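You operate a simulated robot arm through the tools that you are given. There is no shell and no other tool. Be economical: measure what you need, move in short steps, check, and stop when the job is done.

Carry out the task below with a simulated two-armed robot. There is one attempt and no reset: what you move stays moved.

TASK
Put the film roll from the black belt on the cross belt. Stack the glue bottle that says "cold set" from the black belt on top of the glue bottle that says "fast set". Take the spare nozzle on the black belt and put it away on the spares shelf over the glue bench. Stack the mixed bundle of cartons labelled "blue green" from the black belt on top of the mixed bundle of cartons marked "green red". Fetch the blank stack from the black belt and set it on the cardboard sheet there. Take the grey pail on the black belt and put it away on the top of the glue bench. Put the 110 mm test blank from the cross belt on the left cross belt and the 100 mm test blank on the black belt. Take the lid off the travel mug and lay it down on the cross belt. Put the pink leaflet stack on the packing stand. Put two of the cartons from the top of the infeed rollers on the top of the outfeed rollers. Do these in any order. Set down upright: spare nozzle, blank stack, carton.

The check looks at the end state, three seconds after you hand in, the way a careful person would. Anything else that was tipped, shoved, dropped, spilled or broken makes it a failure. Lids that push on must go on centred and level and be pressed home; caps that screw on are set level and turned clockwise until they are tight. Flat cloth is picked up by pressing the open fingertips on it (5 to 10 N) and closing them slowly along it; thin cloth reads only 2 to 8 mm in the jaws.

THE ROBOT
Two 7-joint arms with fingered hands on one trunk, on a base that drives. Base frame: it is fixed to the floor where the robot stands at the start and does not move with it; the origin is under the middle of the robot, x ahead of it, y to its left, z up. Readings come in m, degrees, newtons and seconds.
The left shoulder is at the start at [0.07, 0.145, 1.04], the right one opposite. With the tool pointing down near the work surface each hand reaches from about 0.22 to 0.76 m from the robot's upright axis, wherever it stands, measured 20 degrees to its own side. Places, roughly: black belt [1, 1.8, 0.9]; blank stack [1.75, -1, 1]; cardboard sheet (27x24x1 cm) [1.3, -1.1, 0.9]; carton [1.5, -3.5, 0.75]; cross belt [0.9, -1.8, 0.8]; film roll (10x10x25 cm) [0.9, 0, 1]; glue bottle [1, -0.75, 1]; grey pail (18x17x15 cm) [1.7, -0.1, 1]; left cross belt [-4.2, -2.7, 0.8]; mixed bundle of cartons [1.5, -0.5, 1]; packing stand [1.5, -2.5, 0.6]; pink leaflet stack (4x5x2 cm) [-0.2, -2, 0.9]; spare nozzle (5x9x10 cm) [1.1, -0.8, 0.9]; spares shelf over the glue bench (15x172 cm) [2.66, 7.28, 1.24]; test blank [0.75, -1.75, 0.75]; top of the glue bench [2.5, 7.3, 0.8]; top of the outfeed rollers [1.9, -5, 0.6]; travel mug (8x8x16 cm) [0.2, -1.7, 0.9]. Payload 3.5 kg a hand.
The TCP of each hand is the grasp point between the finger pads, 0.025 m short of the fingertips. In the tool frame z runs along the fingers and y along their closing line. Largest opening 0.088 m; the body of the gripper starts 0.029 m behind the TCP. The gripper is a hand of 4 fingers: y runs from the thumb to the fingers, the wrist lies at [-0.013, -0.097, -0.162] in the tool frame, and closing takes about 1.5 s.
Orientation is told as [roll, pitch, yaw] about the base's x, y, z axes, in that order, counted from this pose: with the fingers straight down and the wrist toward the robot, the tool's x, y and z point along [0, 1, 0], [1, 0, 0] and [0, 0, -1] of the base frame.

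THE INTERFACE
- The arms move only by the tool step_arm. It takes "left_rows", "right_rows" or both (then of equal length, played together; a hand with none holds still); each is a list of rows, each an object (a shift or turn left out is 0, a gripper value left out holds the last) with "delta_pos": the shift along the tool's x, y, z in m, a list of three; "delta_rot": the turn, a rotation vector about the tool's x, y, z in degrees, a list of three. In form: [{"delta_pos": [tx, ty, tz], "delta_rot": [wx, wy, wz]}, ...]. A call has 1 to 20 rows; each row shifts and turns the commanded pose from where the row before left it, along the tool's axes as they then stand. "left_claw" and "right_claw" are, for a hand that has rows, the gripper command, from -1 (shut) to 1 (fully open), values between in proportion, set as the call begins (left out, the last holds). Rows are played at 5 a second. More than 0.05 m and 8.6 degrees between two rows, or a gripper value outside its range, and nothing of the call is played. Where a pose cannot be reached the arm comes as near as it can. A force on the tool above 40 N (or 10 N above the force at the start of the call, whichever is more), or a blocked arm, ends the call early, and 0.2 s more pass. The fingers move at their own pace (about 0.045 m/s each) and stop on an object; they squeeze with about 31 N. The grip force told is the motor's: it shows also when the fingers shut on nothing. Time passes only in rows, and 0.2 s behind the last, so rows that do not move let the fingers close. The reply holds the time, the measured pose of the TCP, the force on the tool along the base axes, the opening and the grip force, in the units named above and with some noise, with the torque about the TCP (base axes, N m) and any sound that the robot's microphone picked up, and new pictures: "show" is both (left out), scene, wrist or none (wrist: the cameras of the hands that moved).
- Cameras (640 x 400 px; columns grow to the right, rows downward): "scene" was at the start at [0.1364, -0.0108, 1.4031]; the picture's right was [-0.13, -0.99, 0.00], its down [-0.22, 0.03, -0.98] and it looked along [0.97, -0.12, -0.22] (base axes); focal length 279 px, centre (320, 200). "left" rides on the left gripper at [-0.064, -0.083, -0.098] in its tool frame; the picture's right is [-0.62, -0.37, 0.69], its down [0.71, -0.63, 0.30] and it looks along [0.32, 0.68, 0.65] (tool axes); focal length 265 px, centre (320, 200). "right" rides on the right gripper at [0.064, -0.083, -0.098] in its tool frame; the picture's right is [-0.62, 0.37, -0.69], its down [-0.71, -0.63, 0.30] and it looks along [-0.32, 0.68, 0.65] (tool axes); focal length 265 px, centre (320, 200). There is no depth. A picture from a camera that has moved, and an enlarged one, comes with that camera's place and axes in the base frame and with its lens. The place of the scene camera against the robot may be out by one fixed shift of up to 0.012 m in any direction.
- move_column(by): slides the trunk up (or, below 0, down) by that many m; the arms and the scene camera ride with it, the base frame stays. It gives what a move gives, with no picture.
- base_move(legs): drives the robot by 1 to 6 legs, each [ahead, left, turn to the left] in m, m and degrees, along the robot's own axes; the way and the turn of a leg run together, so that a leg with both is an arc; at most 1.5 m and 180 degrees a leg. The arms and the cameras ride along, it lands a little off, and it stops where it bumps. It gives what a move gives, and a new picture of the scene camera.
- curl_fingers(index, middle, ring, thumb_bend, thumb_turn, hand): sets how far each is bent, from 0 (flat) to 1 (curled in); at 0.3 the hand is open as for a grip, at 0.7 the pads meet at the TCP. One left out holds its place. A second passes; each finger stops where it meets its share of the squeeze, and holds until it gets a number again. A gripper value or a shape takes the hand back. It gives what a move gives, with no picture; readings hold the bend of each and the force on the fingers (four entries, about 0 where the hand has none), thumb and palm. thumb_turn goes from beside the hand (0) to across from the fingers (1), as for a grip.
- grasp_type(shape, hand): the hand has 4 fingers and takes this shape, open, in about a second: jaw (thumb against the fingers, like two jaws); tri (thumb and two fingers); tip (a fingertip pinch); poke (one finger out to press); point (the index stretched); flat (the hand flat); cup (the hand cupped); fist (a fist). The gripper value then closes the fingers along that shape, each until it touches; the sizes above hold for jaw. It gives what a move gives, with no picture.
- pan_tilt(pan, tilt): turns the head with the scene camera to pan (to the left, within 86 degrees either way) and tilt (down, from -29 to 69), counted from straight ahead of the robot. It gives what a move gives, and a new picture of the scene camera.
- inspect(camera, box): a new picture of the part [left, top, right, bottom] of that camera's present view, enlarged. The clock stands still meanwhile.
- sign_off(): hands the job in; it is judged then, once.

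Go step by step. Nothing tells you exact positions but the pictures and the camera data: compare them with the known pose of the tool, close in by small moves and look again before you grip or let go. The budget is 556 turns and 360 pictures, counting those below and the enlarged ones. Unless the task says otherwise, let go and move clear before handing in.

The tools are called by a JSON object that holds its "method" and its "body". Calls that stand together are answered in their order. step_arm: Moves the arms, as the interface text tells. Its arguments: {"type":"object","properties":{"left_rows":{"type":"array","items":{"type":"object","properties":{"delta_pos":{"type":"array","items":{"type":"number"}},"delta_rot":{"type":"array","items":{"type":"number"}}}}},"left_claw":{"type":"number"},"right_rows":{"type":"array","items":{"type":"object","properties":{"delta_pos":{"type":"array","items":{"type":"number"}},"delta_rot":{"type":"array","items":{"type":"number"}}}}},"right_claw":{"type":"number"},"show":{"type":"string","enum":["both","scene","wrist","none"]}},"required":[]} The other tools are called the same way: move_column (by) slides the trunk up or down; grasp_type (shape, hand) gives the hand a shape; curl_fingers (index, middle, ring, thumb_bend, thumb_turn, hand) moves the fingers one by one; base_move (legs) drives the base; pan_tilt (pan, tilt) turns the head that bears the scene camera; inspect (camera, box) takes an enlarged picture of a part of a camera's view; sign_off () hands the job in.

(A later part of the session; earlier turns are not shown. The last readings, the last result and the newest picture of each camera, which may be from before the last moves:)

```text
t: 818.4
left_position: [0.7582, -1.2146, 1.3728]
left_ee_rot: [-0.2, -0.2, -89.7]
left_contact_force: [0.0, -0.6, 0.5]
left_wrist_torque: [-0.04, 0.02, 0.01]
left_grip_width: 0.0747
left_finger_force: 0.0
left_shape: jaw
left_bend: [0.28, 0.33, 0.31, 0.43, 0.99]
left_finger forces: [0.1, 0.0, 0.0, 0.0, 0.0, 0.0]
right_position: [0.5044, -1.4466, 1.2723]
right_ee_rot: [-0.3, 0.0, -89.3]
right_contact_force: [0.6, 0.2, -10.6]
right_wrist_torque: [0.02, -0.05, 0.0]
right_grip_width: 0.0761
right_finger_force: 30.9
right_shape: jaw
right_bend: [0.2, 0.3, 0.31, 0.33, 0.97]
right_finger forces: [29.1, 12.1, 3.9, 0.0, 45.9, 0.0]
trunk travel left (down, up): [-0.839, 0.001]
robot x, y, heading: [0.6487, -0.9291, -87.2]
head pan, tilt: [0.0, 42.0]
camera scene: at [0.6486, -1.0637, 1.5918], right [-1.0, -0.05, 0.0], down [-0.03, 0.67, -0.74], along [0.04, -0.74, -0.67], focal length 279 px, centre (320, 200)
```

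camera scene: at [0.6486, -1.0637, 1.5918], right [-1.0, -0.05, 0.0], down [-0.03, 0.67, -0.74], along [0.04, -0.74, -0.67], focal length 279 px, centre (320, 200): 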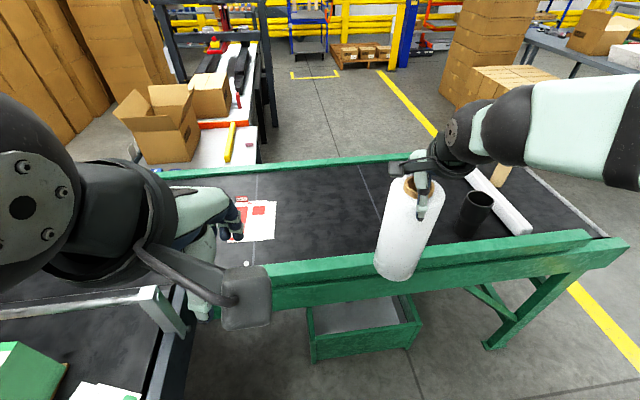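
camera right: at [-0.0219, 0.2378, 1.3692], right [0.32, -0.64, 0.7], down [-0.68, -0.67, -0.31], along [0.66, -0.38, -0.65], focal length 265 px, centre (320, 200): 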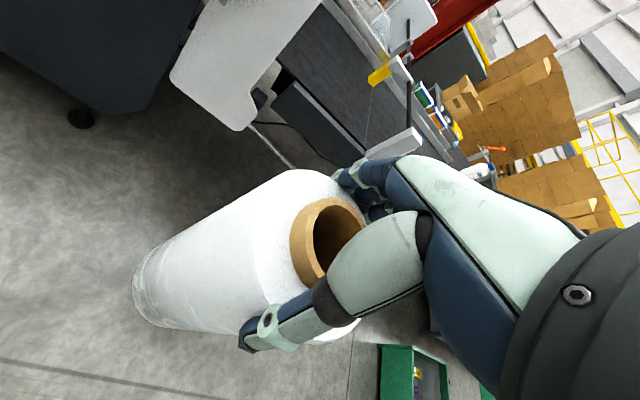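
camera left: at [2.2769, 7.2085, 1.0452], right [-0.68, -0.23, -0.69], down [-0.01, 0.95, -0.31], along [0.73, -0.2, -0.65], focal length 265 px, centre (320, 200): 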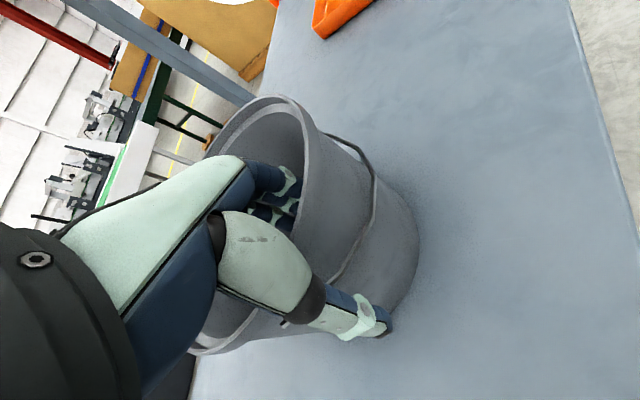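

{"method": "base_move", "body": {"legs": [[0.3, 0, -2]]}}

{"method": "step_arm", "body": {"right_rows": [{"delta_pos": [0.03, 0.03, 0]}, {"delta_pos": [0.03, 0.03, 0]}, {}], "show": "none"}}

{"method": "move_column", "body": {"by": -0.12}}

{"method": "pan_tilt", "body": {"pan": -10, "tilt": 42}}

```text
t: 820.4
left_position: [0.7565, -1.5168, 1.3741]
left_ee_rot: [-0.1, -0.2, -91.5]
left_contact_force: [-0.1, 0.1, -0.4]
left_wrist_torque: [-0.03, -0.01, -0.06]
left_grip_width: 0.0748
left_finger_force: 0.1
left_shape: jaw
left_bend: [0.28, 0.33, 0.31, 0.43, 0.99]
left_finger forces: [0.0, 0.1, 0.0, 0.0, 0.0, 0.0]
right_position: [0.4957, -1.74, 1.2728]
right_ee_rot: [-0.2, -0.2, -91.2]
right_contact_force: [0.4, 0.5, -10.4]
right_wrist_torque: [0.09, -0.04, 0.0]
right_grip_width: 0.0765
right_finger_force: 30.6
right_shape: jaw
right_bend: [0.2, 0.3, 0.31, 0.33, 0.97]
right_finger forces: [28.9, 11.9, 4.0, 0.0, 46.1, 0.0]
trunk travel left (down, up): [-0.839, 0.001]
robot x, y, heading: [0.6543, -1.2317, -89.4]
head pan, tilt: [0.0, 42.0]
camera scene: at [0.6533, -1.3616, 1.5921], right [-1.0, -0.01, 0.0], down [-0.01, 0.67, -0.74], along [0.01, -0.74, -0.67], focal length 279 px, centre (320, 200)
```

scene: 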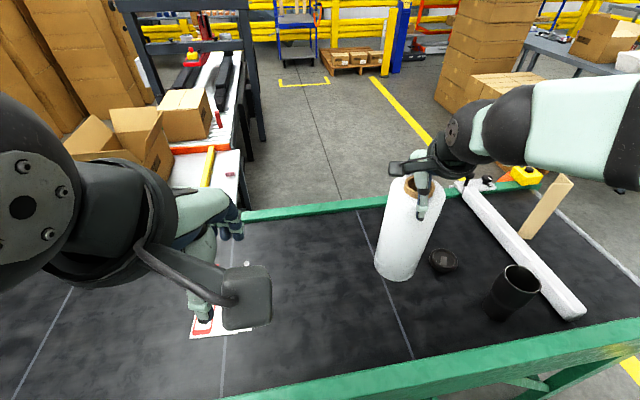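

```text
t: 821.2
left_position: [0.756, -1.5181, 1.3738]
left_ee_rot: [-0.1, -0.2, -91.5]
left_contact_force: [0.5, -0.1, 0.7]
left_wrist_torque: [0.0, -0.02, 0.02]
left_grip_width: 0.0744
left_finger_force: 0.0
left_shape: jaw
left_bend: [0.28, 0.33, 0.31, 0.43, 0.99]
left_finger forces: [0.1, 0.1, 0.1, 0.0, 0.0, 0.0]
right_position: [0.5552, -1.8057, 1.2711]
right_ee_rot: [-0.2, 0.2, -91.2]
right_contact_force: [-0.9, 0.3, -10.7]
right_wrist_torque: [0.06, 0.06, -0.01]
right_grip_width: 0.0762
right_finger_force: 31.0
right_shape: jaw
right_bend: [0.21, 0.3, 0.31, 0.33, 0.97]
right_finger forces: [29.5, 12.0, 4.3, 0.0, 46.3, 0.0]
trunk travel left (down, up): [-0.839, 0.001]
robot x, y, heading: [0.6598, -1.2316, -89.2]
head pan, tilt: [0.0, 42.0]
```

```text
t: 822.7
left_position: [0.7572, -1.5183, 1.253]
left_ee_rot: [-0.1, -0.2, -91.4]
left_contact_force: [0.0, 0.1, -0.3]
left_wrist_torque: [0.0, -0.01, -0.01]
left_grip_width: 0.0747
left_finger_force: 0.0
left_shape: jaw
left_bend: [0.28, 0.33, 0.31, 0.43, 0.99]
left_finger forces: [0.0, 0.0, 0.0, 0.1, 0.0, 0.1]
right_position: [0.5556, -1.805, 1.1515]
right_ee_rot: [-0.2, 0.0, -91.1]
right_contact_force: [-0.2, 0.6, -10.0]
right_wrist_torque: [-0.02, -0.03, 0.04]
right_grip_width: 0.0764
right_finger_force: 30.6
right_shape: jaw
right_bend: [0.21, 0.3, 0.31, 0.33, 0.97]
right_finger forces: [29.6, 12.1, 4.1, 0.0, 46.1, 0.0]
trunk travel left (down, up): [-0.719, 0.121]
robot x, y, heading: [0.6577, -1.2327, -89.4]
head pan, tilt: [0.0, 42.0]
```

```text
t: 823.5
left_position: [0.7569, -1.5185, 1.2541]
left_ee_rot: [-0.1, -0.3, -91.5]
left_contact_force: [-0.1, -0.8, 0.2]
left_wrist_torque: [-0.01, -0.03, 0.03]
left_grip_width: 0.0748
left_finger_force: 0.0
left_shape: jaw
left_bend: [0.28, 0.33, 0.31, 0.43, 0.99]
left_finger forces: [0.1, 0.0, 0.0, 0.0, 0.0, 0.1]
right_position: [0.5563, -1.8052, 1.1515]
right_ee_rot: [-0.2, 0.0, -91.2]
right_contact_force: [-0.3, -0.1, -11.3]
right_wrist_torque: [0.03, -0.02, 0.03]
right_grip_width: 0.0762
right_finger_force: 30.7
right_shape: jaw
right_bend: [0.21, 0.3, 0.31, 0.33, 0.97]
right_finger forces: [29.7, 12.0, 4.1, 0.0, 46.1, 0.1]
trunk travel left (down, up): [-0.719, 0.121]
robot x, y, heading: [0.6605, -1.2301, -89.3]
head pan, tilt: [-10.0, 42.0]
camera scene: at [0.6391, -1.364, 1.4718], right [-0.99, 0.16, 0.0], down [0.11, 0.66, -0.74], along [-0.12, -0.73, -0.67], focal length 279 px, centre (320, 200)
```

scene: 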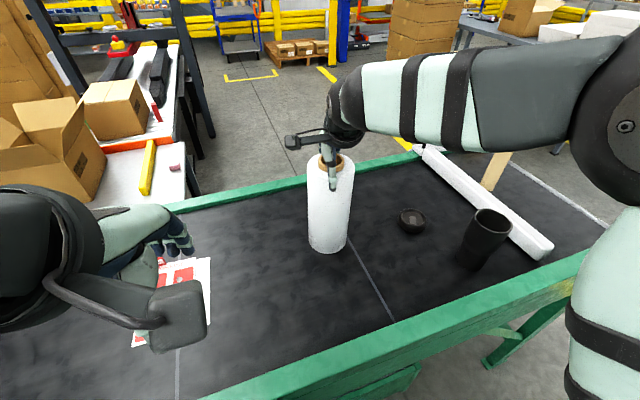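

{"method": "step_arm", "body": {"right_rows": [{"delta_pos": [0, 0, 0.02]}, {"delta_pos": [0, 0, 0.02]}, {"delta_pos": [0, 0, 0.01]}, {"delta_pos": [0, 0, 0.005]}], "show": "scene"}}

```text
t: 824.5
left_position: [0.757, -1.5181, 1.2534]
left_ee_rot: [-0.1, 0.0, -91.6]
left_contact_force: [0.8, 0.1, 0.0]
left_wrist_torque: [0.01, -0.02, 0.01]
left_grip_width: 0.0747
left_finger_force: 0.0
left_shape: jaw
left_bend: [0.28, 0.33, 0.31, 0.43, 0.99]
left_finger forces: [0.0, 0.1, 0.0, 0.0, 0.0, 0.1]
right_position: [0.5574, -1.806, 1.0952]
right_ee_rot: [-0.2, 0.0, -91.2]
right_contact_force: [-0.4, 0.3, -10.5]
right_wrist_torque: [0.02, -0.01, 0.01]
right_grip_width: 0.0763
right_finger_force: 31.2
right_shape: jaw
right_bend: [0.21, 0.3, 0.31, 0.33, 0.97]
right_finger forces: [29.5, 11.9, 4.2, 0.0, 45.8, 0.1]
trunk travel left (down, up): [-0.719, 0.121]
robot x, y, heading: [0.6614, -1.2289, -89.2]
head pan, tilt: [-10.0, 42.0]
camera scene: at [0.6389, -1.3644, 1.4717], right [-0.99, 0.16, 0.0], down [0.11, 0.66, -0.74], along [-0.12, -0.73, -0.67], focal length 279 px, centre (320, 200)
```

scene: 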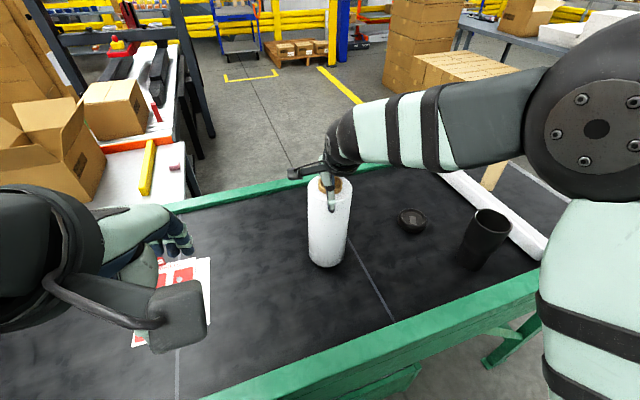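

{"method": "step_arm", "body": {"right_rows": [{"delta_pos": [0, 0, 0.004]}, {"delta_pos": [0, 0, 0.004]}, {"delta_pos": [0, 0, 0.004]}], "show": "none"}}

```text
t: 825.3
left_position: [0.7584, -1.5158, 1.2535]
left_ee_rot: [-0.1, -0.3, -91.5]
left_contact_force: [-0.6, 0.3, 0.0]
left_wrist_torque: [-0.02, -0.03, -0.01]
left_grip_width: 0.0747
left_finger_force: 0.1
left_shape: jaw
left_bend: [0.28, 0.33, 0.31, 0.43, 0.99]
left_finger forces: [0.0, 0.0, 0.1, 0.1, 0.0, 0.0]
right_position: [0.5577, -1.8046, 1.091]
right_ee_rot: [-0.1, -0.6, -91.2]
right_contact_force: [1.2, 0.6, 11.8]
right_wrist_torque: [0.44, -0.02, -0.02]
right_grip_width: 0.076
right_finger_force: 30.9
right_shape: jaw
right_bend: [0.21, 0.3, 0.31, 0.33, 0.97]
right_finger forces: [29.3, 11.5, 4.3, 0.1, 51.3, 0.1]
trunk travel left (down, up): [-0.719, 0.121]
robot x, y, heading: [0.658, -1.2334, -89.3]
head pan, tilt: [-10.0, 42.0]
```

Touchdown. Ease off and open wide, then rise.

{"method": "step_arm", "body": {"right_rows": [{"delta_pos": [0, 0, -0.004]}, {}], "show": "none"}}

{"method": "curl_fingers", "body": {"hand": "right", "index": 0.1, "middle": 0.1, "ring": 0.1, "thumb_bend": 0.13}}

{"method": "step_arm", "body": {"right_rows": [{"delta_pos": [0, 0, -0.01]}, {"delta_pos": [0, 0, -0.02]}, {"delta_pos": [0, 0, -0.03]}, {"delta_pos": [0, 0, -0.04]}, {"delta_pos": [0, 0, -0.04]}, {"delta_pos": [0, -0.04, 0]}, {"delta_pos": [0, -0.04, 0]}], "show": "scene"}}

```text
t: 825.9
left_position: [0.7575, -1.5166, 1.2546]
left_ee_rot: [-0.1, -0.4, -91.4]
left_contact_force: [0.2, 0.2, 0.0]
left_wrist_torque: [0.01, 0.04, -0.02]
left_grip_width: 0.0748
left_finger_force: 0.0
left_shape: jaw
left_bend: [0.28, 0.33, 0.31, 0.43, 0.99]
left_finger forces: [0.0, 0.0, 0.0, 0.1, 0.0, 0.1]
right_position: [0.5582, -1.8035, 1.0896]
right_ee_rot: [-0.3, -0.2, -91.2]
right_contact_force: [1.4, -0.8, 6.7]
right_wrist_torque: [-0.16, -0.01, 0.01]
right_grip_width: 0.0762
right_finger_force: 30.7
right_shape: jaw
right_bend: [0.2, 0.3, 0.31, 0.33, 0.97]
right_finger forces: [30.5, 12.6, 4.3, 0.0, 47.2, 0.0]
trunk travel left (down, up): [-0.719, 0.121]
robot x, y, heading: [0.6579, -1.2295, -89.0]
head pan, tilt: [-10.0, 42.0]
```

```text
t: 826.9
left_position: [0.7582, -1.5174, 1.253]
left_ee_rot: [-0.2, -0.1, -91.5]
left_contact_force: [0.5, -0.2, 0.2]
left_wrist_torque: [0.02, 0.01, -0.02]
left_grip_width: 0.0751
left_finger_force: 0.1
left_shape: jaw
left_bend: [0.28, 0.33, 0.31, 0.43, 0.99]
left_finger forces: [0.0, 0.0, 0.0, 0.0, 0.1, 0.1]
right_position: [0.556, -1.8052, 1.0898]
right_ee_rot: [-0.3, -0.1, -91.2]
right_contact_force: [0.2, 0.2, 0.1]
right_wrist_torque: [0.0, 0.03, 0.01]
right_grip_width: 0.1184
right_finger_force: 0.0
right_shape: fingers
right_bend: [0.1, 0.1, 0.1, 0.13, 1.0]
right_finger forces: [0.0, 0.0, 0.0, 0.0, 0.0, 0.1]
trunk travel left (down, up): [-0.719, 0.121]
robot x, y, heading: [0.6599, -1.229, -89.2]
head pan, tilt: [-10.0, 42.0]
```

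```text
t: 828.5
left_position: [0.7539, -1.5158, 1.2548]
left_ee_rot: [0.0, -0.3, -91.5]
left_contact_force: [-0.3, 0.9, -0.5]
left_wrist_torque: [0.03, -0.06, 0.04]
left_grip_width: 0.0747
left_finger_force: 0.0
left_shape: jaw
left_bend: [0.28, 0.33, 0.31, 0.43, 0.99]
left_finger forces: [0.0, 0.0, 0.0, 0.0, 0.0, 0.0]
right_position: [0.5563, -1.7219, 1.2308]
right_ee_rot: [-0.1, -0.1, -91.2]
right_contact_force: [-0.3, -0.4, 1.1]
right_wrist_torque: [-0.04, 0.02, 0.01]
right_grip_width: 0.1184
right_finger_force: 0.0
right_shape: fingers
right_bend: [0.1, 0.1, 0.1, 0.13, 1.0]
right_finger forces: [0.0, 0.0, 0.0, 0.0, 0.1, 0.1]
trunk travel left (down, up): [-0.719, 0.121]
robot x, y, heading: [0.6568, -1.2332, -89.1]
head pan, tilt: [-10.0, 42.0]
camera scene: at [0.6364, -1.3604, 1.4721], right [-0.99, 0.16, 0.0], down [0.11, 0.66, -0.74], along [-0.12, -0.73, -0.67], focal length 279 px, centre (320, 200)
```

scene: 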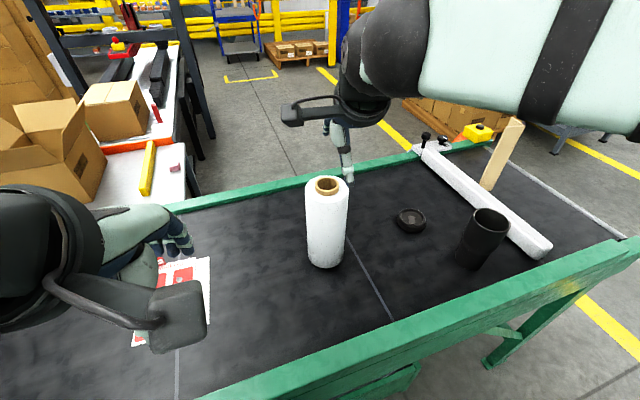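

Film roll is on the cross belt. Now the cartons: drive around to the front of the infeed rollers.

{"method": "base_move", "body": {"legs": [[-0.3, 0, 0], [0, -1.42, 0], [1.4, 0, 0], [0.6, 0.1, 0], [0.7, 0.6, 0], [0, 0, 100]]}}

{"method": "grasp_type", "body": {"hand": "right", "shape": "jaw"}}

{"method": "pan_tilt", "body": {"pan": 0, "tilt": 30}}

```text
t: 855.4
left_position: [0.0631, -3.5332, 1.2541]
left_ee_rot: [-0.1, -0.2, 2.9]
left_contact_force: [-1.0, 0.4, 0.1]
left_wrist_torque: [-0.03, 0.02, -0.03]
left_grip_width: 0.0747
left_finger_force: 0.0
left_shape: jaw
left_bend: [0.28, 0.33, 0.31, 0.43, 0.99]
left_finger forces: [0.0, 0.0, 0.0, 0.1, 0.1, 0.0]
right_position: [0.2833, -3.7155, 1.2299]
right_ee_rot: [-0.2, -0.1, 3.2]
right_contact_force: [-0.1, 0.3, -0.5]
right_wrist_torque: [0.0, 0.0, 0.01]
right_grip_width: 0.1185
right_finger_force: 0.0
right_shape: fingers
right_bend: [0.1, 0.1, 0.1, 0.13, 1.0]
right_finger forces: [0.0, 0.0, 0.0, 0.0, 0.0, 0.0]
trunk travel left (down, up): [-0.719, 0.121]
robot x, y, heading: [-0.2152, -3.6527, 5.3]
head pan, tilt: [-10.0, 42.0]
camera scene: at [-0.0883, -3.6559, 1.472], right [-0.08, -1.0, 0.0], down [-0.67, 0.06, -0.74], along [0.74, -0.06, -0.67], focal length 279 px, centre (320, 200)
```

scene: 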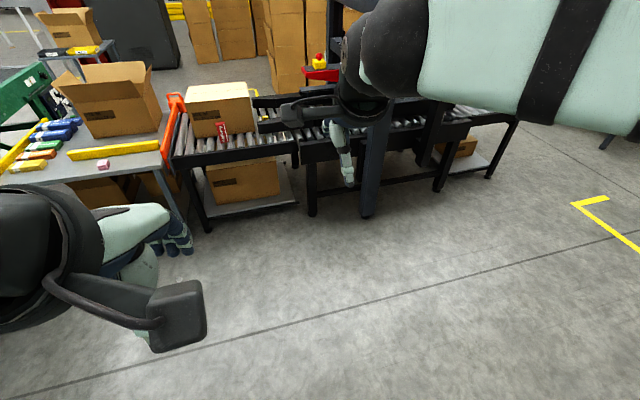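

```text
t: 856.3
left_position: [0.0645, -3.5342, 1.2536]
left_ee_rot: [-0.1, -0.2, 2.9]
left_contact_force: [0.0, 0.0, 0.1]
left_wrist_torque: [0.01, 0.0, 0.0]
left_grip_width: 0.0747
left_finger_force: 0.1
left_shape: jaw
left_bend: [0.28, 0.33, 0.31, 0.43, 0.99]
left_finger forces: [0.1, 0.0, 0.0, 0.0, 0.1, 0.1]
right_position: [0.2831, -3.7154, 1.2313]
right_ee_rot: [-0.2, -0.1, 3.2]
right_contact_force: [0.1, -0.6, 0.5]
right_wrist_torque: [0.01, 0.01, -0.01]
right_grip_width: 0.088
right_finger_force: 0.0
right_shape: jaw
right_bend: [0.3, 0.3, 0.3, 0.3, 0.98]
right_finger forces: [0.0, 0.0, 0.0, 0.0, 0.0, 0.0]
trunk travel left (down, up): [-0.719, 0.121]
robot x, y, heading: [-0.2199, -3.6495, 5.5]
head pan, tilt: [-10.0, 42.0]
```

```text
t: 857.0
left_position: [0.0637, -3.5341, 1.2535]
left_ee_rot: [-0.1, -0.2, 2.9]
left_contact_force: [0.5, 0.5, 1.2]
left_wrist_torque: [-0.03, 0.02, 0.01]
left_grip_width: 0.0745
left_finger_force: 0.1
left_shape: jaw
left_bend: [0.28, 0.33, 0.31, 0.43, 0.99]
left_finger forces: [0.0, 0.0, 0.0, 0.0, 0.0, 0.1]
right_position: [0.2834, -3.7158, 1.2304]
right_ee_rot: [-0.2, -0.2, 3.3]
right_contact_force: [0.2, -0.6, 0.5]
right_wrist_torque: [0.03, -0.03, -0.01]
right_grip_width: 0.0878
right_finger_force: 0.0
right_shape: jaw
right_bend: [0.3, 0.3, 0.3, 0.3, 0.98]
right_finger forces: [0.0, 0.0, 0.1, 0.1, 0.0, 0.0]
trunk travel left (down, up): [-0.719, 0.121]
robot x, y, heading: [-0.2126, -3.6558, 5.2]
head pan, tilt: [0.0, 30.0]
camera scene: at [-0.0817, -3.6406, 1.4902], right [0.09, -1.0, 0.0], down [-0.5, -0.05, -0.87], along [0.86, 0.08, -0.5], focal length 279 px, centre (320, 200)
```

scene: 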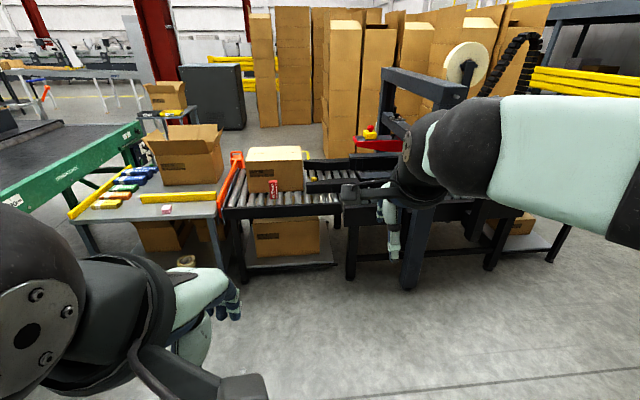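

{"method": "inspect", "body": {"camera": "scene", "box": [215, 135, 405, 255]}}

```text
3.33 times, centred on (310, 195) of scene
camera zoom: at [-0.0817, -3.6406, 1.4902], right [0.09, -1.0, 0.0], down [-0.5, -0.05, -0.87], along [0.86, 0.08, -0.5], focal length 932 px, centre (353, 217)
```

zoom: 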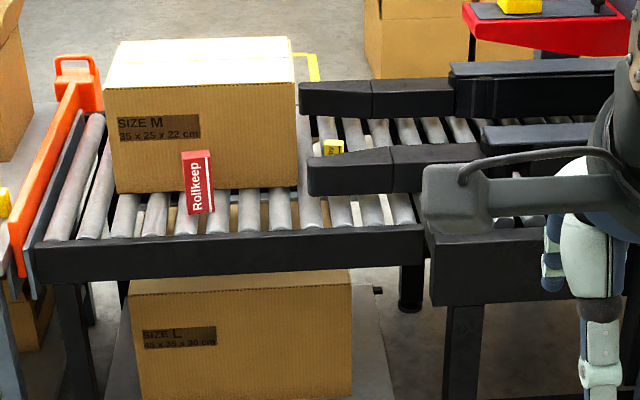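

Small cartons stand on the infeed rollers (red "Rollkeep", a yellow one behind). Drive closer and look.

{"method": "base_move", "body": {"legs": [[0.78, 0.25, 3]]}}

{"method": "pan_tilt", "body": {"pan": 0, "tilt": 45}}

```text
t: 861.5
left_position: [0.821, -3.1715, 1.2539]
left_ee_rot: [-0.1, -0.3, 6.1]
left_contact_force: [0.3, 0.3, 0.0]
left_wrist_torque: [0.0, -0.01, 0.0]
left_grip_width: 0.0747
left_finger_force: 0.1
left_shape: jaw
left_bend: [0.28, 0.33, 0.31, 0.43, 0.99]
left_finger forces: [0.0, 0.1, 0.0, 0.0, 0.0, 0.1]
right_position: [1.0513, -3.3409, 1.2313]
right_ee_rot: [-0.2, -0.1, 6.5]
right_contact_force: [-0.8, 0.1, 0.5]
right_wrist_torque: [-0.01, -0.03, 0.0]
right_grip_width: 0.0879
right_finger_force: 0.1
right_shape: jaw
right_bend: [0.3, 0.3, 0.3, 0.3, 0.98]
right_finger forces: [0.0, 0.1, 0.0, 0.0, 0.1, 0.0]
trunk travel left (down, up): [-0.719, 0.121]
robot x, y, heading: [0.5502, -3.3093, 8.3]
head pan, tilt: [0.0, 30.0]
camera scene: at [0.6818, -3.2866, 1.4903], right [0.15, -0.99, 0.0], down [-0.49, -0.07, -0.87], along [0.86, 0.13, -0.5], focal length 279 px, centre (320, 200)
```

scene: 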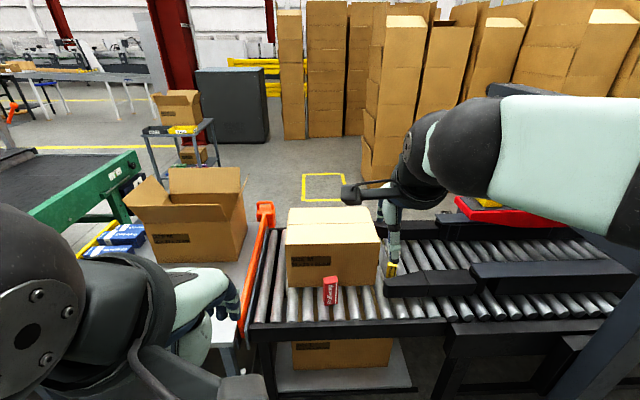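

```text
t: 862.3
left_position: [0.8217, -3.1727, 1.2525]
left_ee_rot: [-0.1, -0.3, 6.1]
left_contact_force: [0.9, 0.3, -0.6]
left_wrist_torque: [0.0, -0.02, 0.02]
left_grip_width: 0.0748
left_finger_force: 0.0
left_shape: jaw
left_bend: [0.28, 0.33, 0.31, 0.43, 0.99]
left_finger forces: [0.1, 0.0, 0.0, 0.0, 0.0, 0.0]
right_position: [1.0512, -3.3397, 1.2304]
right_ee_rot: [-0.1, 0.0, 6.5]
right_contact_force: [0.6, 0.2, -0.6]
right_wrist_torque: [0.0, 0.03, -0.01]
right_grip_width: 0.088
right_finger_force: 0.1
right_shape: jaw
right_bend: [0.3, 0.3, 0.3, 0.3, 0.98]
right_finger forces: [0.1, 0.1, 0.0, 0.0, 0.1, 0.1]
trunk travel left (down, up): [-0.719, 0.121]
robot x, y, heading: [0.5537, -3.3066, 8.5]
head pan, tilt: [0.0, 45.0]
camera scene: at [0.6738, -3.2874, 1.4677], right [0.15, -0.99, 0.0], down [-0.7, -0.1, -0.71], along [0.7, 0.1, -0.71], focal length 279 px, centre (320, 200)
```

scene: 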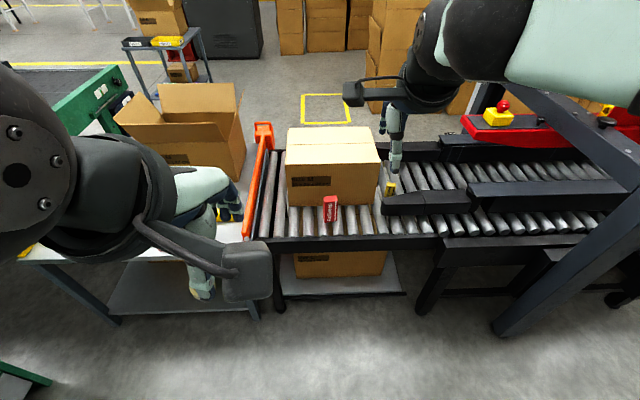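

Red carton at about (1.384,-3.217), 12 cm tall on rollers at z≈0.635; yellow near (1.49,-3.44). Move in, lower the trunk, and turn the left hand sideways.

{"method": "base_move", "body": {"legs": [[0.22, -0.11, 0]]}}

{"method": "step_arm", "body": {"left_rows": [{"delta_rot": [0, 0, 8]}, {"delta_rot": [0, 0, 8]}, {"delta_rot": [0, 0, 8]}, {"delta_rot": [0, 0, 8]}, {"delta_rot": [0, 0, 8]}, {"delta_rot": [0, 0, 8]}, {"delta_rot": [0, 0, 8]}, {"delta_rot": [0, 0, 8]}, {"delta_rot": [0, 0, 8]}, {"delta_rot": [0, 0, 8]}], "left_claw": 0.6, "show": "none"}}

{"method": "move_column", "body": {"by": -0.22}}

{"method": "pan_tilt", "body": {"pan": -5, "tilt": 40}}

```text
t: 864.1
left_position: [1.0518, -3.2481, 1.254]
left_ee_rot: [-0.2, -0.3, 6.1]
left_contact_force: [-0.5, 0.0, 1.1]
left_wrist_torque: [-0.01, 0.02, 0.01]
left_grip_width: 0.0747
left_finger_force: 0.0
left_shape: jaw
left_bend: [0.28, 0.33, 0.31, 0.43, 0.99]
left_finger forces: [0.0, 0.1, 0.1, 0.0, 0.1, 0.1]
right_position: [1.2834, -3.4167, 1.232]
right_ee_rot: [-0.2, -0.2, 6.5]
right_contact_force: [0.0, 0.6, -0.3]
right_wrist_torque: [0.03, -0.03, -0.01]
right_grip_width: 0.0881
right_finger_force: 0.0
right_shape: jaw
right_bend: [0.3, 0.3, 0.3, 0.3, 0.98]
right_finger forces: [0.0, 0.0, 0.0, 0.0, 0.1, 0.1]
trunk travel left (down, up): [-0.719, 0.121]
robot x, y, heading: [0.7828, -3.3824, 8.6]
head pan, tilt: [0.0, 45.0]
camera scene: at [0.9047, -3.3634, 1.4678], right [0.15, -0.99, 0.0], down [-0.7, -0.1, -0.71], along [0.7, 0.1, -0.71], focal length 279 px, centre (320, 200)
```

scene: 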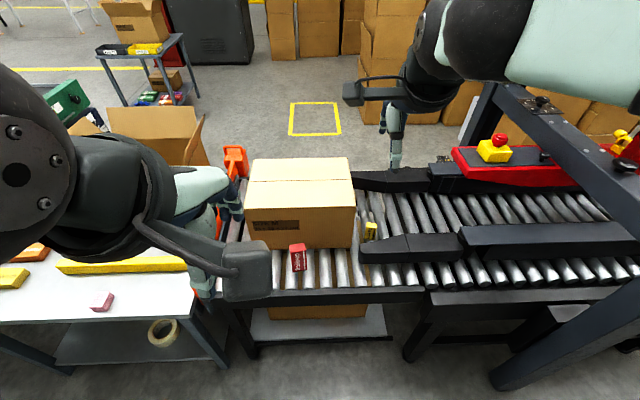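

```text
t: 866.3
left_position: [1.0536, -3.2487, 1.2547]
left_ee_rot: [0.3, -0.2, -74.1]
left_contact_force: [0.4, -0.4, -0.8]
left_wrist_torque: [0.01, -0.02, -0.02]
left_grip_width: 0.0709
left_finger_force: 0.0
left_shape: jaw
left_bend: [0.27, 0.34, 0.31, 0.49, 0.99]
left_finger forces: [0.0, 0.1, 0.0, 0.1, 0.0, 0.0]
right_position: [1.2844, -3.4168, 1.2296]
right_ee_rot: [-0.3, -0.1, 6.5]
right_contact_force: [0.2, -0.2, 0.8]
right_wrist_torque: [0.02, -0.01, -0.01]
right_grip_width: 0.088
right_finger_force: 0.0
right_shape: jaw
right_bend: [0.3, 0.3, 0.3, 0.3, 0.98]
right_finger forces: [0.1, 0.0, 0.0, 0.1, 0.1, 0.1]
trunk travel left (down, up): [-0.719, 0.121]
robot x, y, heading: [0.7793, -3.388, 8.4]
head pan, tilt: [0.0, 45.0]
```

```text
t: 868.6
left_position: [1.054, -3.2485, 1.0351]
left_ee_rot: [0.3, -0.2, -74.0]
left_contact_force: [0.3, 0.1, 0.1]
left_wrist_torque: [-0.01, -0.01, 0.02]
left_grip_width: 0.0705
left_finger_force: 0.0
left_shape: jaw
left_bend: [0.27, 0.34, 0.31, 0.49, 0.99]
left_finger forces: [0.0, 0.1, 0.0, 0.0, 0.0, 0.0]
right_position: [1.284, -3.4177, 1.0105]
right_ee_rot: [-0.2, -0.3, 6.5]
right_contact_force: [1.0, -0.1, 0.4]
right_wrist_torque: [0.0, 0.02, -0.01]
right_grip_width: 0.0879
right_finger_force: 0.0
right_shape: jaw
right_bend: [0.3, 0.3, 0.3, 0.3, 0.98]
right_finger forces: [0.0, 0.1, 0.1, 0.0, 0.0, 0.0]
trunk travel left (down, up): [-0.499, 0.341]
robot x, y, heading: [0.7835, -3.3837, 8.8]
head pan, tilt: [0.0, 45.0]
```

```text
t: 869.3
left_position: [1.0543, -3.248, 1.0331]
left_ee_rot: [0.2, -0.2, -73.9]
left_contact_force: [1.1, 0.4, -0.1]
left_wrist_torque: [0.0, -0.02, 0.01]
left_grip_width: 0.0706
left_finger_force: 0.0
left_shape: jaw
left_bend: [0.27, 0.34, 0.31, 0.49, 0.99]
left_finger forces: [0.1, 0.0, 0.0, 0.0, 0.0, 0.1]
right_position: [1.2849, -3.4174, 1.0106]
right_ee_rot: [-0.1, -0.2, 6.5]
right_contact_force: [-0.1, 0.0, 0.0]
right_wrist_torque: [-0.01, 0.02, -0.02]
right_grip_width: 0.0878
right_finger_force: 0.0
right_shape: jaw
right_bend: [0.3, 0.3, 0.3, 0.3, 0.98]
right_finger forces: [0.0, 0.0, 0.0, 0.0, 0.0, 0.0]
trunk travel left (down, up): [-0.499, 0.341]
robot x, y, heading: [0.7833, -3.3843, 8.4]
head pan, tilt: [-5.0, 40.0]
camera scene: at [0.9109, -3.3708, 1.2549], right [0.06, -1.0, 0.0], down [-0.64, -0.04, -0.77], along [0.76, 0.05, -0.64], focal length 279 px, centre (320, 200)
```

scene: 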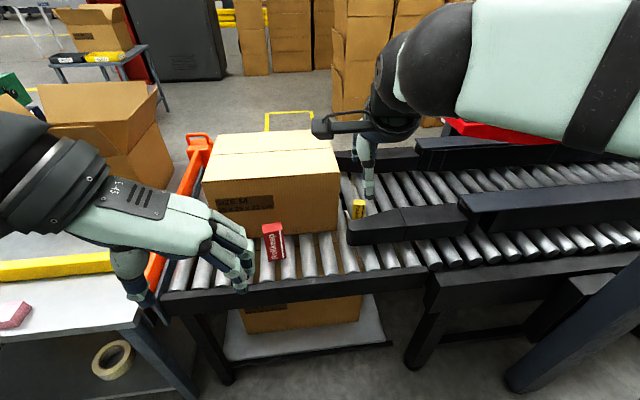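

{"method": "step_arm", "body": {"left_rows": [{"delta_pos": [0.045, 0.009, 0]}, {"delta_pos": [0.045, 0.009, 0]}, {"delta_pos": [0.045, 0.009, 0]}, {"delta_pos": [0.045, 0.009, 0]}, {"delta_pos": [0.045, 0.009, 0]}, {"delta_pos": [0.045, 0.009, 0]}, {"delta_pos": [0.045, 0.009, 0]}, {"delta_pos": [0, 0, 0.045]}, {"delta_pos": [0, 0, 0.045]}, {"delta_pos": [0, 0, 0.045]}]}}

```text
t: 870.9
left_position: [1.3629, -3.2355, 1.0185]
left_ee_rot: [-1.0, 0.3, -74.3]
left_contact_force: [12.7, -35.2, -29.4]
left_wrist_torque: [1.92, -1.23, 2.4]
left_grip_width: 0.0707
left_finger_force: 0.2
left_shape: jaw
left_bend: [0.27, 0.34, 0.31, 0.49, 0.99]
left_finger forces: [0.1, 0.1, 0.0, 0.0, 0.0, 0.0]
left hand out of reach, approached as far as the arm can: row 7
right_position: [1.288, -3.42, 1.0092]
right_ee_rot: [-0.1, 0.1, 6.4]
right_contact_force: [-0.1, -0.8, -1.6]
right_wrist_torque: [0.03, -0.02, -0.01]
right_grip_width: 0.0879
right_finger_force: 0.0
right_shape: jaw
right_bend: [0.3, 0.3, 0.3, 0.3, 0.98]
right_finger forces: [0.0, 0.0, 0.0, 0.0, 0.0, 0.0]
trunk travel left (down, up): [-0.499, 0.341]
robot x, y, heading: [0.7828, -3.3847, 8.3]
head pan, tilt: [-5.0, 40.0]
stopped in row 7 (left hand): the force on the tool passed its limit at 240 N (the readings are from after the stop); the commanded pose is now the measured one
camera scene: at [0.914, -3.3724, 1.2546], right [0.06, -1.0, 0.0], down [-0.64, -0.04, -0.76], along [0.76, 0.05, -0.64], focal length 279 px, centre (320, 200)
camera left: at [1.2806, -3.1734, 1.1187], right [-0.71, 0.19, -0.68], down [0.51, 0.8, -0.31], along [0.49, -0.57, -0.66], focal length 265 px, centre (320, 200)
```

scene: 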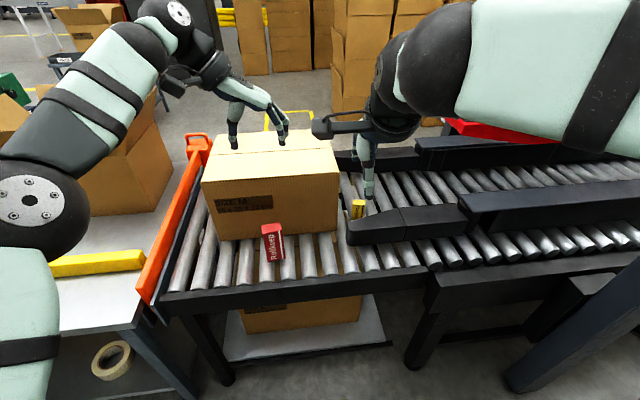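
left: 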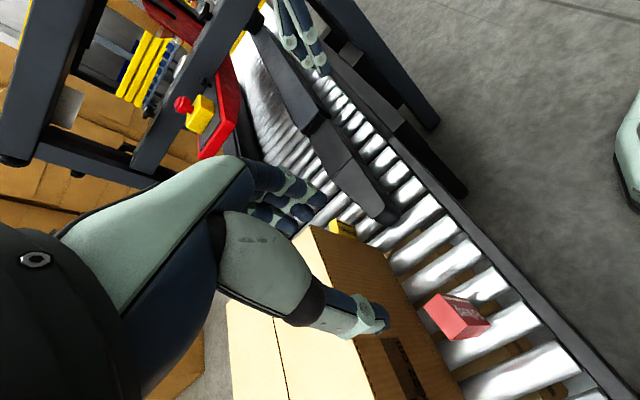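

Unexpected strong contact; back the left hand off along its path and check what it touched.

{"method": "step_arm", "body": {"left_rows": [{"delta_pos": [-0.02, 0.01, -0.01]}, {"delta_pos": [-0.04, 0.0, -0.02]}, {"delta_pos": [-0.045, 0.0, -0.02]}, {"delta_pos": [-0.045, 0, 0]}, {"delta_pos": [-0.045, 0, 0]}]}}

{"method": "pan_tilt", "body": {"pan": 25, "tilt": 30}}

```text
t: 872.1
left_position: [1.1698, -3.2948, 1.0733]
left_ee_rot: [-0.9, 0.3, -74.6]
left_contact_force: [0.1, 0.7, 0.4]
left_wrist_torque: [0.02, -0.03, -0.01]
left_grip_width: 0.0705
left_finger_force: 0.1
left_shape: jaw
left_bend: [0.27, 0.34, 0.31, 0.49, 0.99]
left_finger forces: [0.0, 0.0, 0.1, 0.1, 0.0, 0.0]
right_position: [1.2825, -3.418, 1.0122]
right_ee_rot: [-0.2, -0.2, 6.5]
right_contact_force: [-1.1, -0.6, -0.7]
right_wrist_torque: [0.0, -0.01, 0.03]
right_grip_width: 0.0881
right_finger_force: 0.0
right_shape: jaw
right_bend: [0.3, 0.3, 0.3, 0.3, 0.98]
right_finger forces: [0.1, 0.0, 0.0, 0.0, 0.0, 0.1]
trunk travel left (down, up): [-0.499, 0.341]
robot x, y, heading: [0.7826, -3.3835, 8.5]
head pan, tilt: [-5.0, 40.0]
camera scene: at [0.9086, -3.371, 1.2552], right [0.06, -1.0, 0.0], down [-0.64, -0.04, -0.77], along [0.77, 0.05, -0.64], focal length 279 px, centre (320, 200)
camera left: at [1.0892, -3.2333, 1.1737], right [-0.71, 0.19, -0.68], down [0.52, 0.8, -0.31], along [0.48, -0.57, -0.66], focal length 265 px, centre (320, 200)
```

scene: 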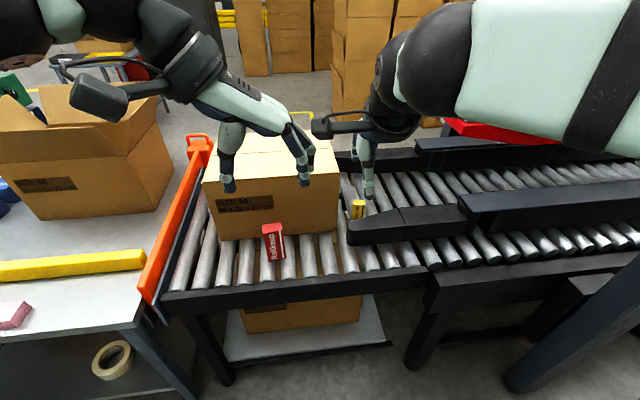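
left: 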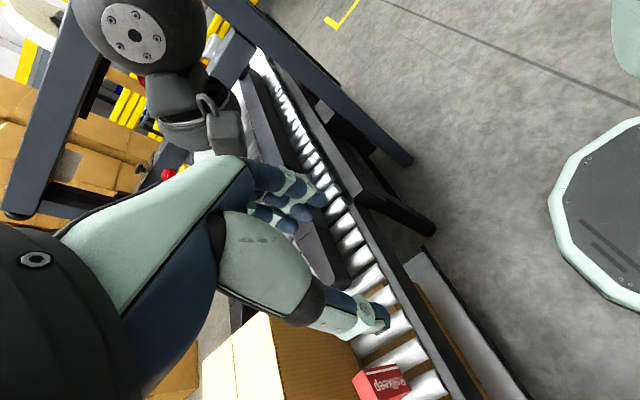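

```text
t: 873.0
left_position: [1.1736, -3.2956, 1.0725]
left_ee_rot: [-1.0, 0.5, -74.6]
left_contact_force: [-0.2, -0.3, 0.3]
left_wrist_torque: [-0.01, 0.0, -0.02]
left_grip_width: 0.0704
left_finger_force: 0.0
left_shape: jaw
left_bend: [0.27, 0.34, 0.31, 0.49, 0.99]
left_finger forces: [0.0, 0.1, 0.0, 0.0, 0.0, 0.1]
right_position: [1.2839, -3.4161, 1.0115]
right_ee_rot: [-0.2, -0.2, 6.5]
right_contact_force: [-0.8, -0.7, -0.7]
right_wrist_torque: [-0.02, 0.03, -0.01]
right_grip_width: 0.0881
right_finger_force: 0.1
right_shape: jaw
right_bend: [0.3, 0.3, 0.3, 0.3, 0.98]
right_finger forces: [0.0, 0.1, 0.1, 0.0, 0.0, 0.0]
trunk travel left (down, up): [-0.499, 0.341]
robot x, y, heading: [0.7823, -3.3842, 8.7]
head pan, tilt: [25.0, 30.0]
camera scene: at [0.9014, -3.3262, 1.2703], right [0.55, -0.83, 0.0], down [-0.42, -0.28, -0.87], along [0.72, 0.48, -0.5], focal length 279 px, centre (320, 200)
```

scene: 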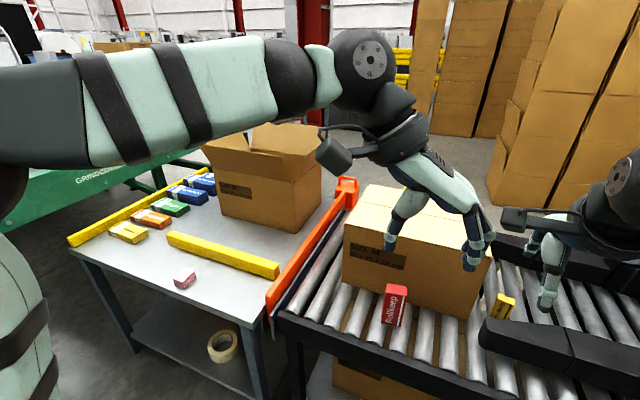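

{"method": "inspect", "body": {"camera": "scene", "box": [150, 110, 370, 310]}}

```text
2.00 times, centred on (260, 210) of scene
camera zoom: at [0.9014, -3.3262, 1.2703], right [0.55, -0.83, 0.0], down [-0.42, -0.28, -0.87], along [0.72, 0.48, -0.5], focal length 559 px, centre (440, 180)
```

zoom: 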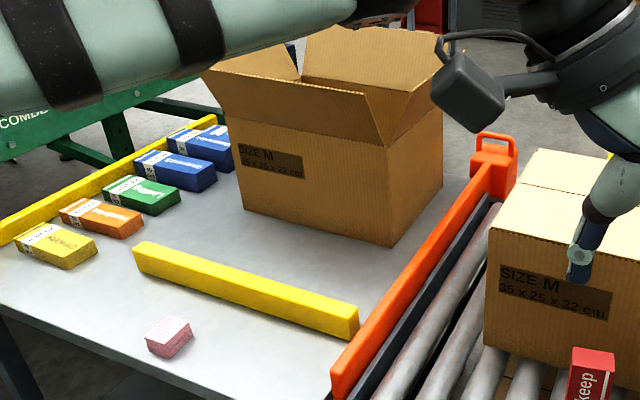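

The packing carton and samples look undisturbed. I'll instead stand a bit further right and take red with the left hand straight on and yellow with the right. Reset the left hand's yaw and shift the base.

{"method": "step_arm", "body": {"left_rows": [{"delta_rot": [0, 0, -8], "delta_pos": [-0.01, 0, -0.01]}, {"delta_rot": [0, 0, -8], "delta_pos": [-0.01, 0, -0.01]}, {"delta_rot": [0, 0, -8]}, {"delta_rot": [0, 0, -8]}, {"delta_rot": [0, 0, -8]}, {"delta_rot": [0, 0, -8]}, {"delta_rot": [0, 0, -8]}, {"delta_rot": [0, 0, -8]}, {"delta_rot": [0, 0, -8]}, {"delta_rot": [0, 0, -8]}], "show": "none"}}

{"method": "base_move", "body": {"legs": [[0.04, -0.1, -3]]}}

{"method": "inspect", "body": {"camera": "scene", "box": [330, 220, 530, 345]}}

```text
t: 875.2
left_position: [1.1563, -3.3045, 1.093]
left_ee_rot: [0.2, 1.1, 5.6]
left_contact_force: [0.5, -0.3, -0.4]
left_wrist_torque: [0.03, 0.0, -0.01]
left_grip_width: 0.0706
left_finger_force: 0.1
left_shape: jaw
left_bend: [0.27, 0.34, 0.31, 0.49, 0.99]
left_finger forces: [0.0, 0.0, 0.0, 0.1, 0.0, 0.1]
right_position: [1.2835, -3.418, 1.0102]
right_ee_rot: [0.0, -0.2, 6.5]
right_contact_force: [-0.4, -0.2, -1.0]
right_wrist_torque: [-0.01, -0.01, -0.02]
right_grip_width: 0.0882
right_finger_force: 0.0
right_shape: jaw
right_bend: [0.3, 0.3, 0.3, 0.3, 0.98]
right_finger forces: [0.0, 0.0, 0.0, 0.0, 0.0, 0.1]
trunk travel left (down, up): [-0.499, 0.341]
robot x, y, heading: [0.7847, -3.3826, 8.4]
head pan, tilt: [25.0, 30.0]
```

```text
t: 876.4
left_position: [1.2109, -3.4188, 1.0931]
left_ee_rot: [0.2, 1.2, 2.3]
left_contact_force: [0.0, 0.3, -0.6]
left_wrist_torque: [0.01, -0.03, 0.01]
left_grip_width: 0.0706
left_finger_force: 0.0
left_shape: jaw
left_bend: [0.27, 0.34, 0.31, 0.49, 0.99]
left_finger forces: [0.1, 0.0, 0.0, 0.1, 0.0, 0.0]
right_position: [1.334, -3.5395, 1.0116]
right_ee_rot: [-0.3, -0.1, 3.5]
right_contact_force: [0.3, -0.1, -0.3]
right_wrist_torque: [-0.03, 0.0, -0.01]
right_grip_width: 0.0881
right_finger_force: 0.1
right_shape: jaw
right_bend: [0.3, 0.3, 0.3, 0.3, 0.98]
right_finger forces: [0.0, 0.0, 0.0, 0.1, 0.1, 0.1]
trunk travel left (down, up): [-0.499, 0.341]
robot x, y, heading: [0.8357, -3.4808, 5.5]
head pan, tilt: [25.0, 30.0]
camera scene: at [0.9569, -3.4288, 1.2703], right [0.51, -0.86, 0.0], down [-0.43, -0.25, -0.87], along [0.75, 0.44, -0.5], focal length 279 px, centre (320, 200)
```

scene: 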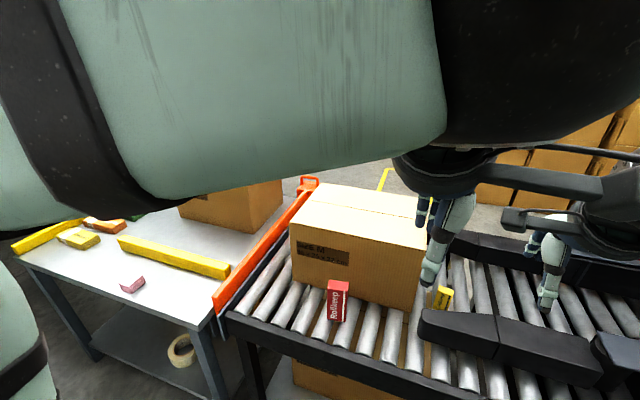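

```text
3.20 times, centred on (430, 282) of scene
camera zoom: at [0.9569, -3.4288, 1.2703], right [0.51, -0.86, 0.0], down [-0.43, -0.25, -0.87], along [0.75, 0.44, -0.5], focal length 894 px, centre (-32, -64)
```

zoom: 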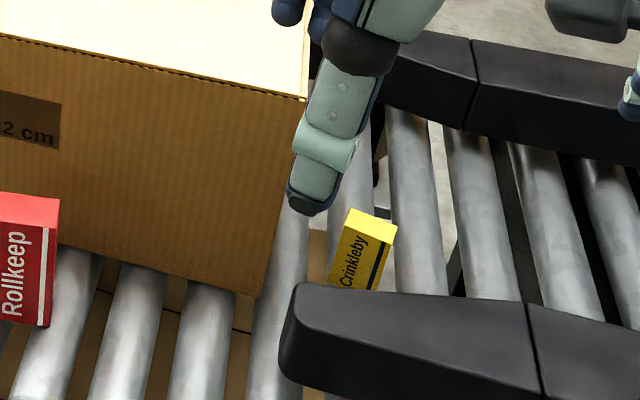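

Red centre ≈(1.406,-3.224), yellow ≈(1.52,-3.449). Left hand over the red carton and down.

{"method": "step_arm", "body": {"left_rows": [{"delta_pos": [0.035, 0.035, 0]}, {"delta_pos": [0.035, 0.035, 0]}, {"delta_pos": [0.035, 0.035, 0]}, {"delta_pos": [0.035, 0.035, 0]}, {"delta_pos": [0.035, 0.035, 0]}, {"delta_pos": [0.012, 0.028, 0]}, {"delta_pos": [0, 0, 0.045]}, {"delta_pos": [0, 0, 0.045]}, {"delta_pos": [0, 0, 0.045]}, {"delta_pos": [0, 0, 0.045]}, {"delta_pos": [0, 0, 0.045]}], "left_claw": 0.4, "show": "wrist"}}

```text
t: 878.8
left_position: [1.4035, -3.2245, 0.8643]
left_ee_rot: [0.1, 1.0, 2.4]
left_contact_force: [-0.2, -0.3, 0.2]
left_wrist_torque: [-0.01, -0.02, -0.01]
left_grip_width: 0.0621
left_finger_force: 0.1
left_shape: jaw
left_bend: [0.27, 0.37, 0.34, 0.58, 0.99]
left_finger forces: [0.1, 0.0, 0.0, 0.0, 0.0, 0.1]
right_position: [1.3351, -3.5394, 1.0107]
right_ee_rot: [-0.2, 0.0, 3.5]
right_contact_force: [0.0, -0.5, 1.1]
right_wrist_torque: [-0.02, 0.0, 0.01]
right_grip_width: 0.0878
right_finger_force: 0.1
right_shape: jaw
right_bend: [0.3, 0.3, 0.3, 0.3, 0.98]
right_finger forces: [0.0, 0.0, 0.1, 0.0, 0.0, 0.0]
trunk travel left (down, up): [-0.499, 0.341]
robot x, y, heading: [0.8368, -3.4815, 5.4]
head pan, tilt: [25.0, 30.0]
camera left: at [1.3256, -3.2922, 0.9643], right [-0.35, -0.63, -0.69], down [-0.67, 0.69, -0.29], along [0.66, 0.35, -0.67], focal length 265 px, centre (320, 200)
```

left: 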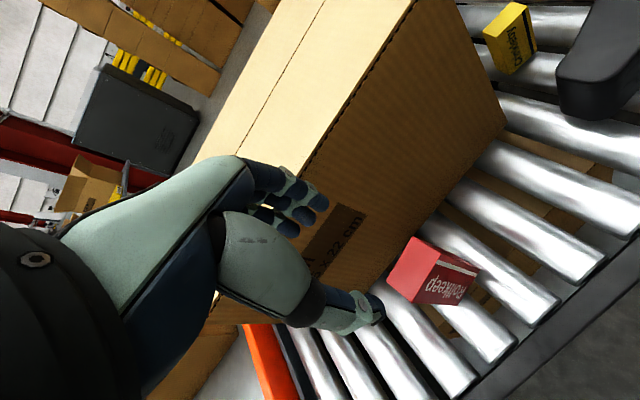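

{"method": "step_arm", "body": {"left_rows": [{"delta_pos": [0, 0.002, 0.04]}, {"delta_pos": [0, 0, 0.04]}, {"delta_pos": [0, 0, 0.03]}, {"delta_pos": [0, 0, 0.018]}], "show": "none"}}

{"method": "step_arm", "body": {"left_rows": [{}, {}, {}, {}, {}, {}, {}], "left_claw": -1, "show": "wrist"}}

```text
t: 879.8
left_position: [1.4023, -3.2228, 0.7341]
left_ee_rot: [0.2, 1.1, 2.4]
left_contact_force: [0.5, -0.4, -0.4]
left_wrist_torque: [0.03, -0.01, 0.01]
left_grip_width: 0.0618
left_finger_force: 0.1
left_shape: jaw
left_bend: [0.27, 0.37, 0.34, 0.58, 0.99]
left_finger forces: [0.1, 0.0, 0.0, 0.0, 0.1, 0.1]
right_position: [1.3355, -3.5399, 1.0104]
right_ee_rot: [-0.2, -0.2, 3.4]
right_contact_force: [0.1, -0.5, 0.0]
right_wrist_torque: [0.03, 0.02, 0.0]
right_grip_width: 0.088
right_finger_force: 0.0
right_shape: jaw
right_bend: [0.3, 0.3, 0.3, 0.3, 0.98]
right_finger forces: [0.0, 0.0, 0.1, 0.0, 0.0, 0.1]
trunk travel left (down, up): [-0.499, 0.341]
robot x, y, heading: [0.8316, -3.4755, 5.5]
head pan, tilt: [25.0, 30.0]
```

```text
t: 881.4
left_position: [1.4024, -3.2233, 0.735]
left_ee_rot: [0.1, 1.1, 2.4]
left_contact_force: [-0.6, -0.3, 0.7]
left_wrist_torque: [0.0, 0.02, 0.01]
left_grip_width: 0.0255
left_finger_force: 31.4
left_shape: jaw
left_bend: [0.74, 0.57, 0.59, 0.74, 1.0]
left_finger forces: [15.7, 8.4, 3.6, 0.0, 27.7, 0.0]
right_position: [1.3343, -3.5392, 1.0102]
right_ee_rot: [-0.2, -0.1, 3.6]
right_contact_force: [-0.2, -0.2, 0.5]
right_wrist_torque: [0.0, 0.03, -0.02]
right_grip_width: 0.0881
right_finger_force: 0.0
right_shape: jaw
right_bend: [0.3, 0.3, 0.3, 0.3, 0.98]
right_finger forces: [0.0, 0.0, 0.0, 0.0, 0.0, 0.1]
trunk travel left (down, up): [-0.499, 0.341]
robot x, y, heading: [0.8339, -3.4822, 5.3]
head pan, tilt: [25.0, 30.0]
camera left: at [1.3239, -3.2907, 0.8362], right [-0.36, -0.63, -0.69], down [-0.67, 0.69, -0.29], along [0.66, 0.35, -0.67], focal length 265 px, centre (320, 200)
```

left: 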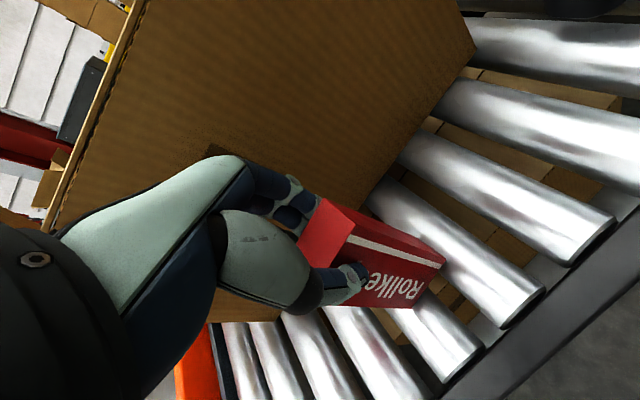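

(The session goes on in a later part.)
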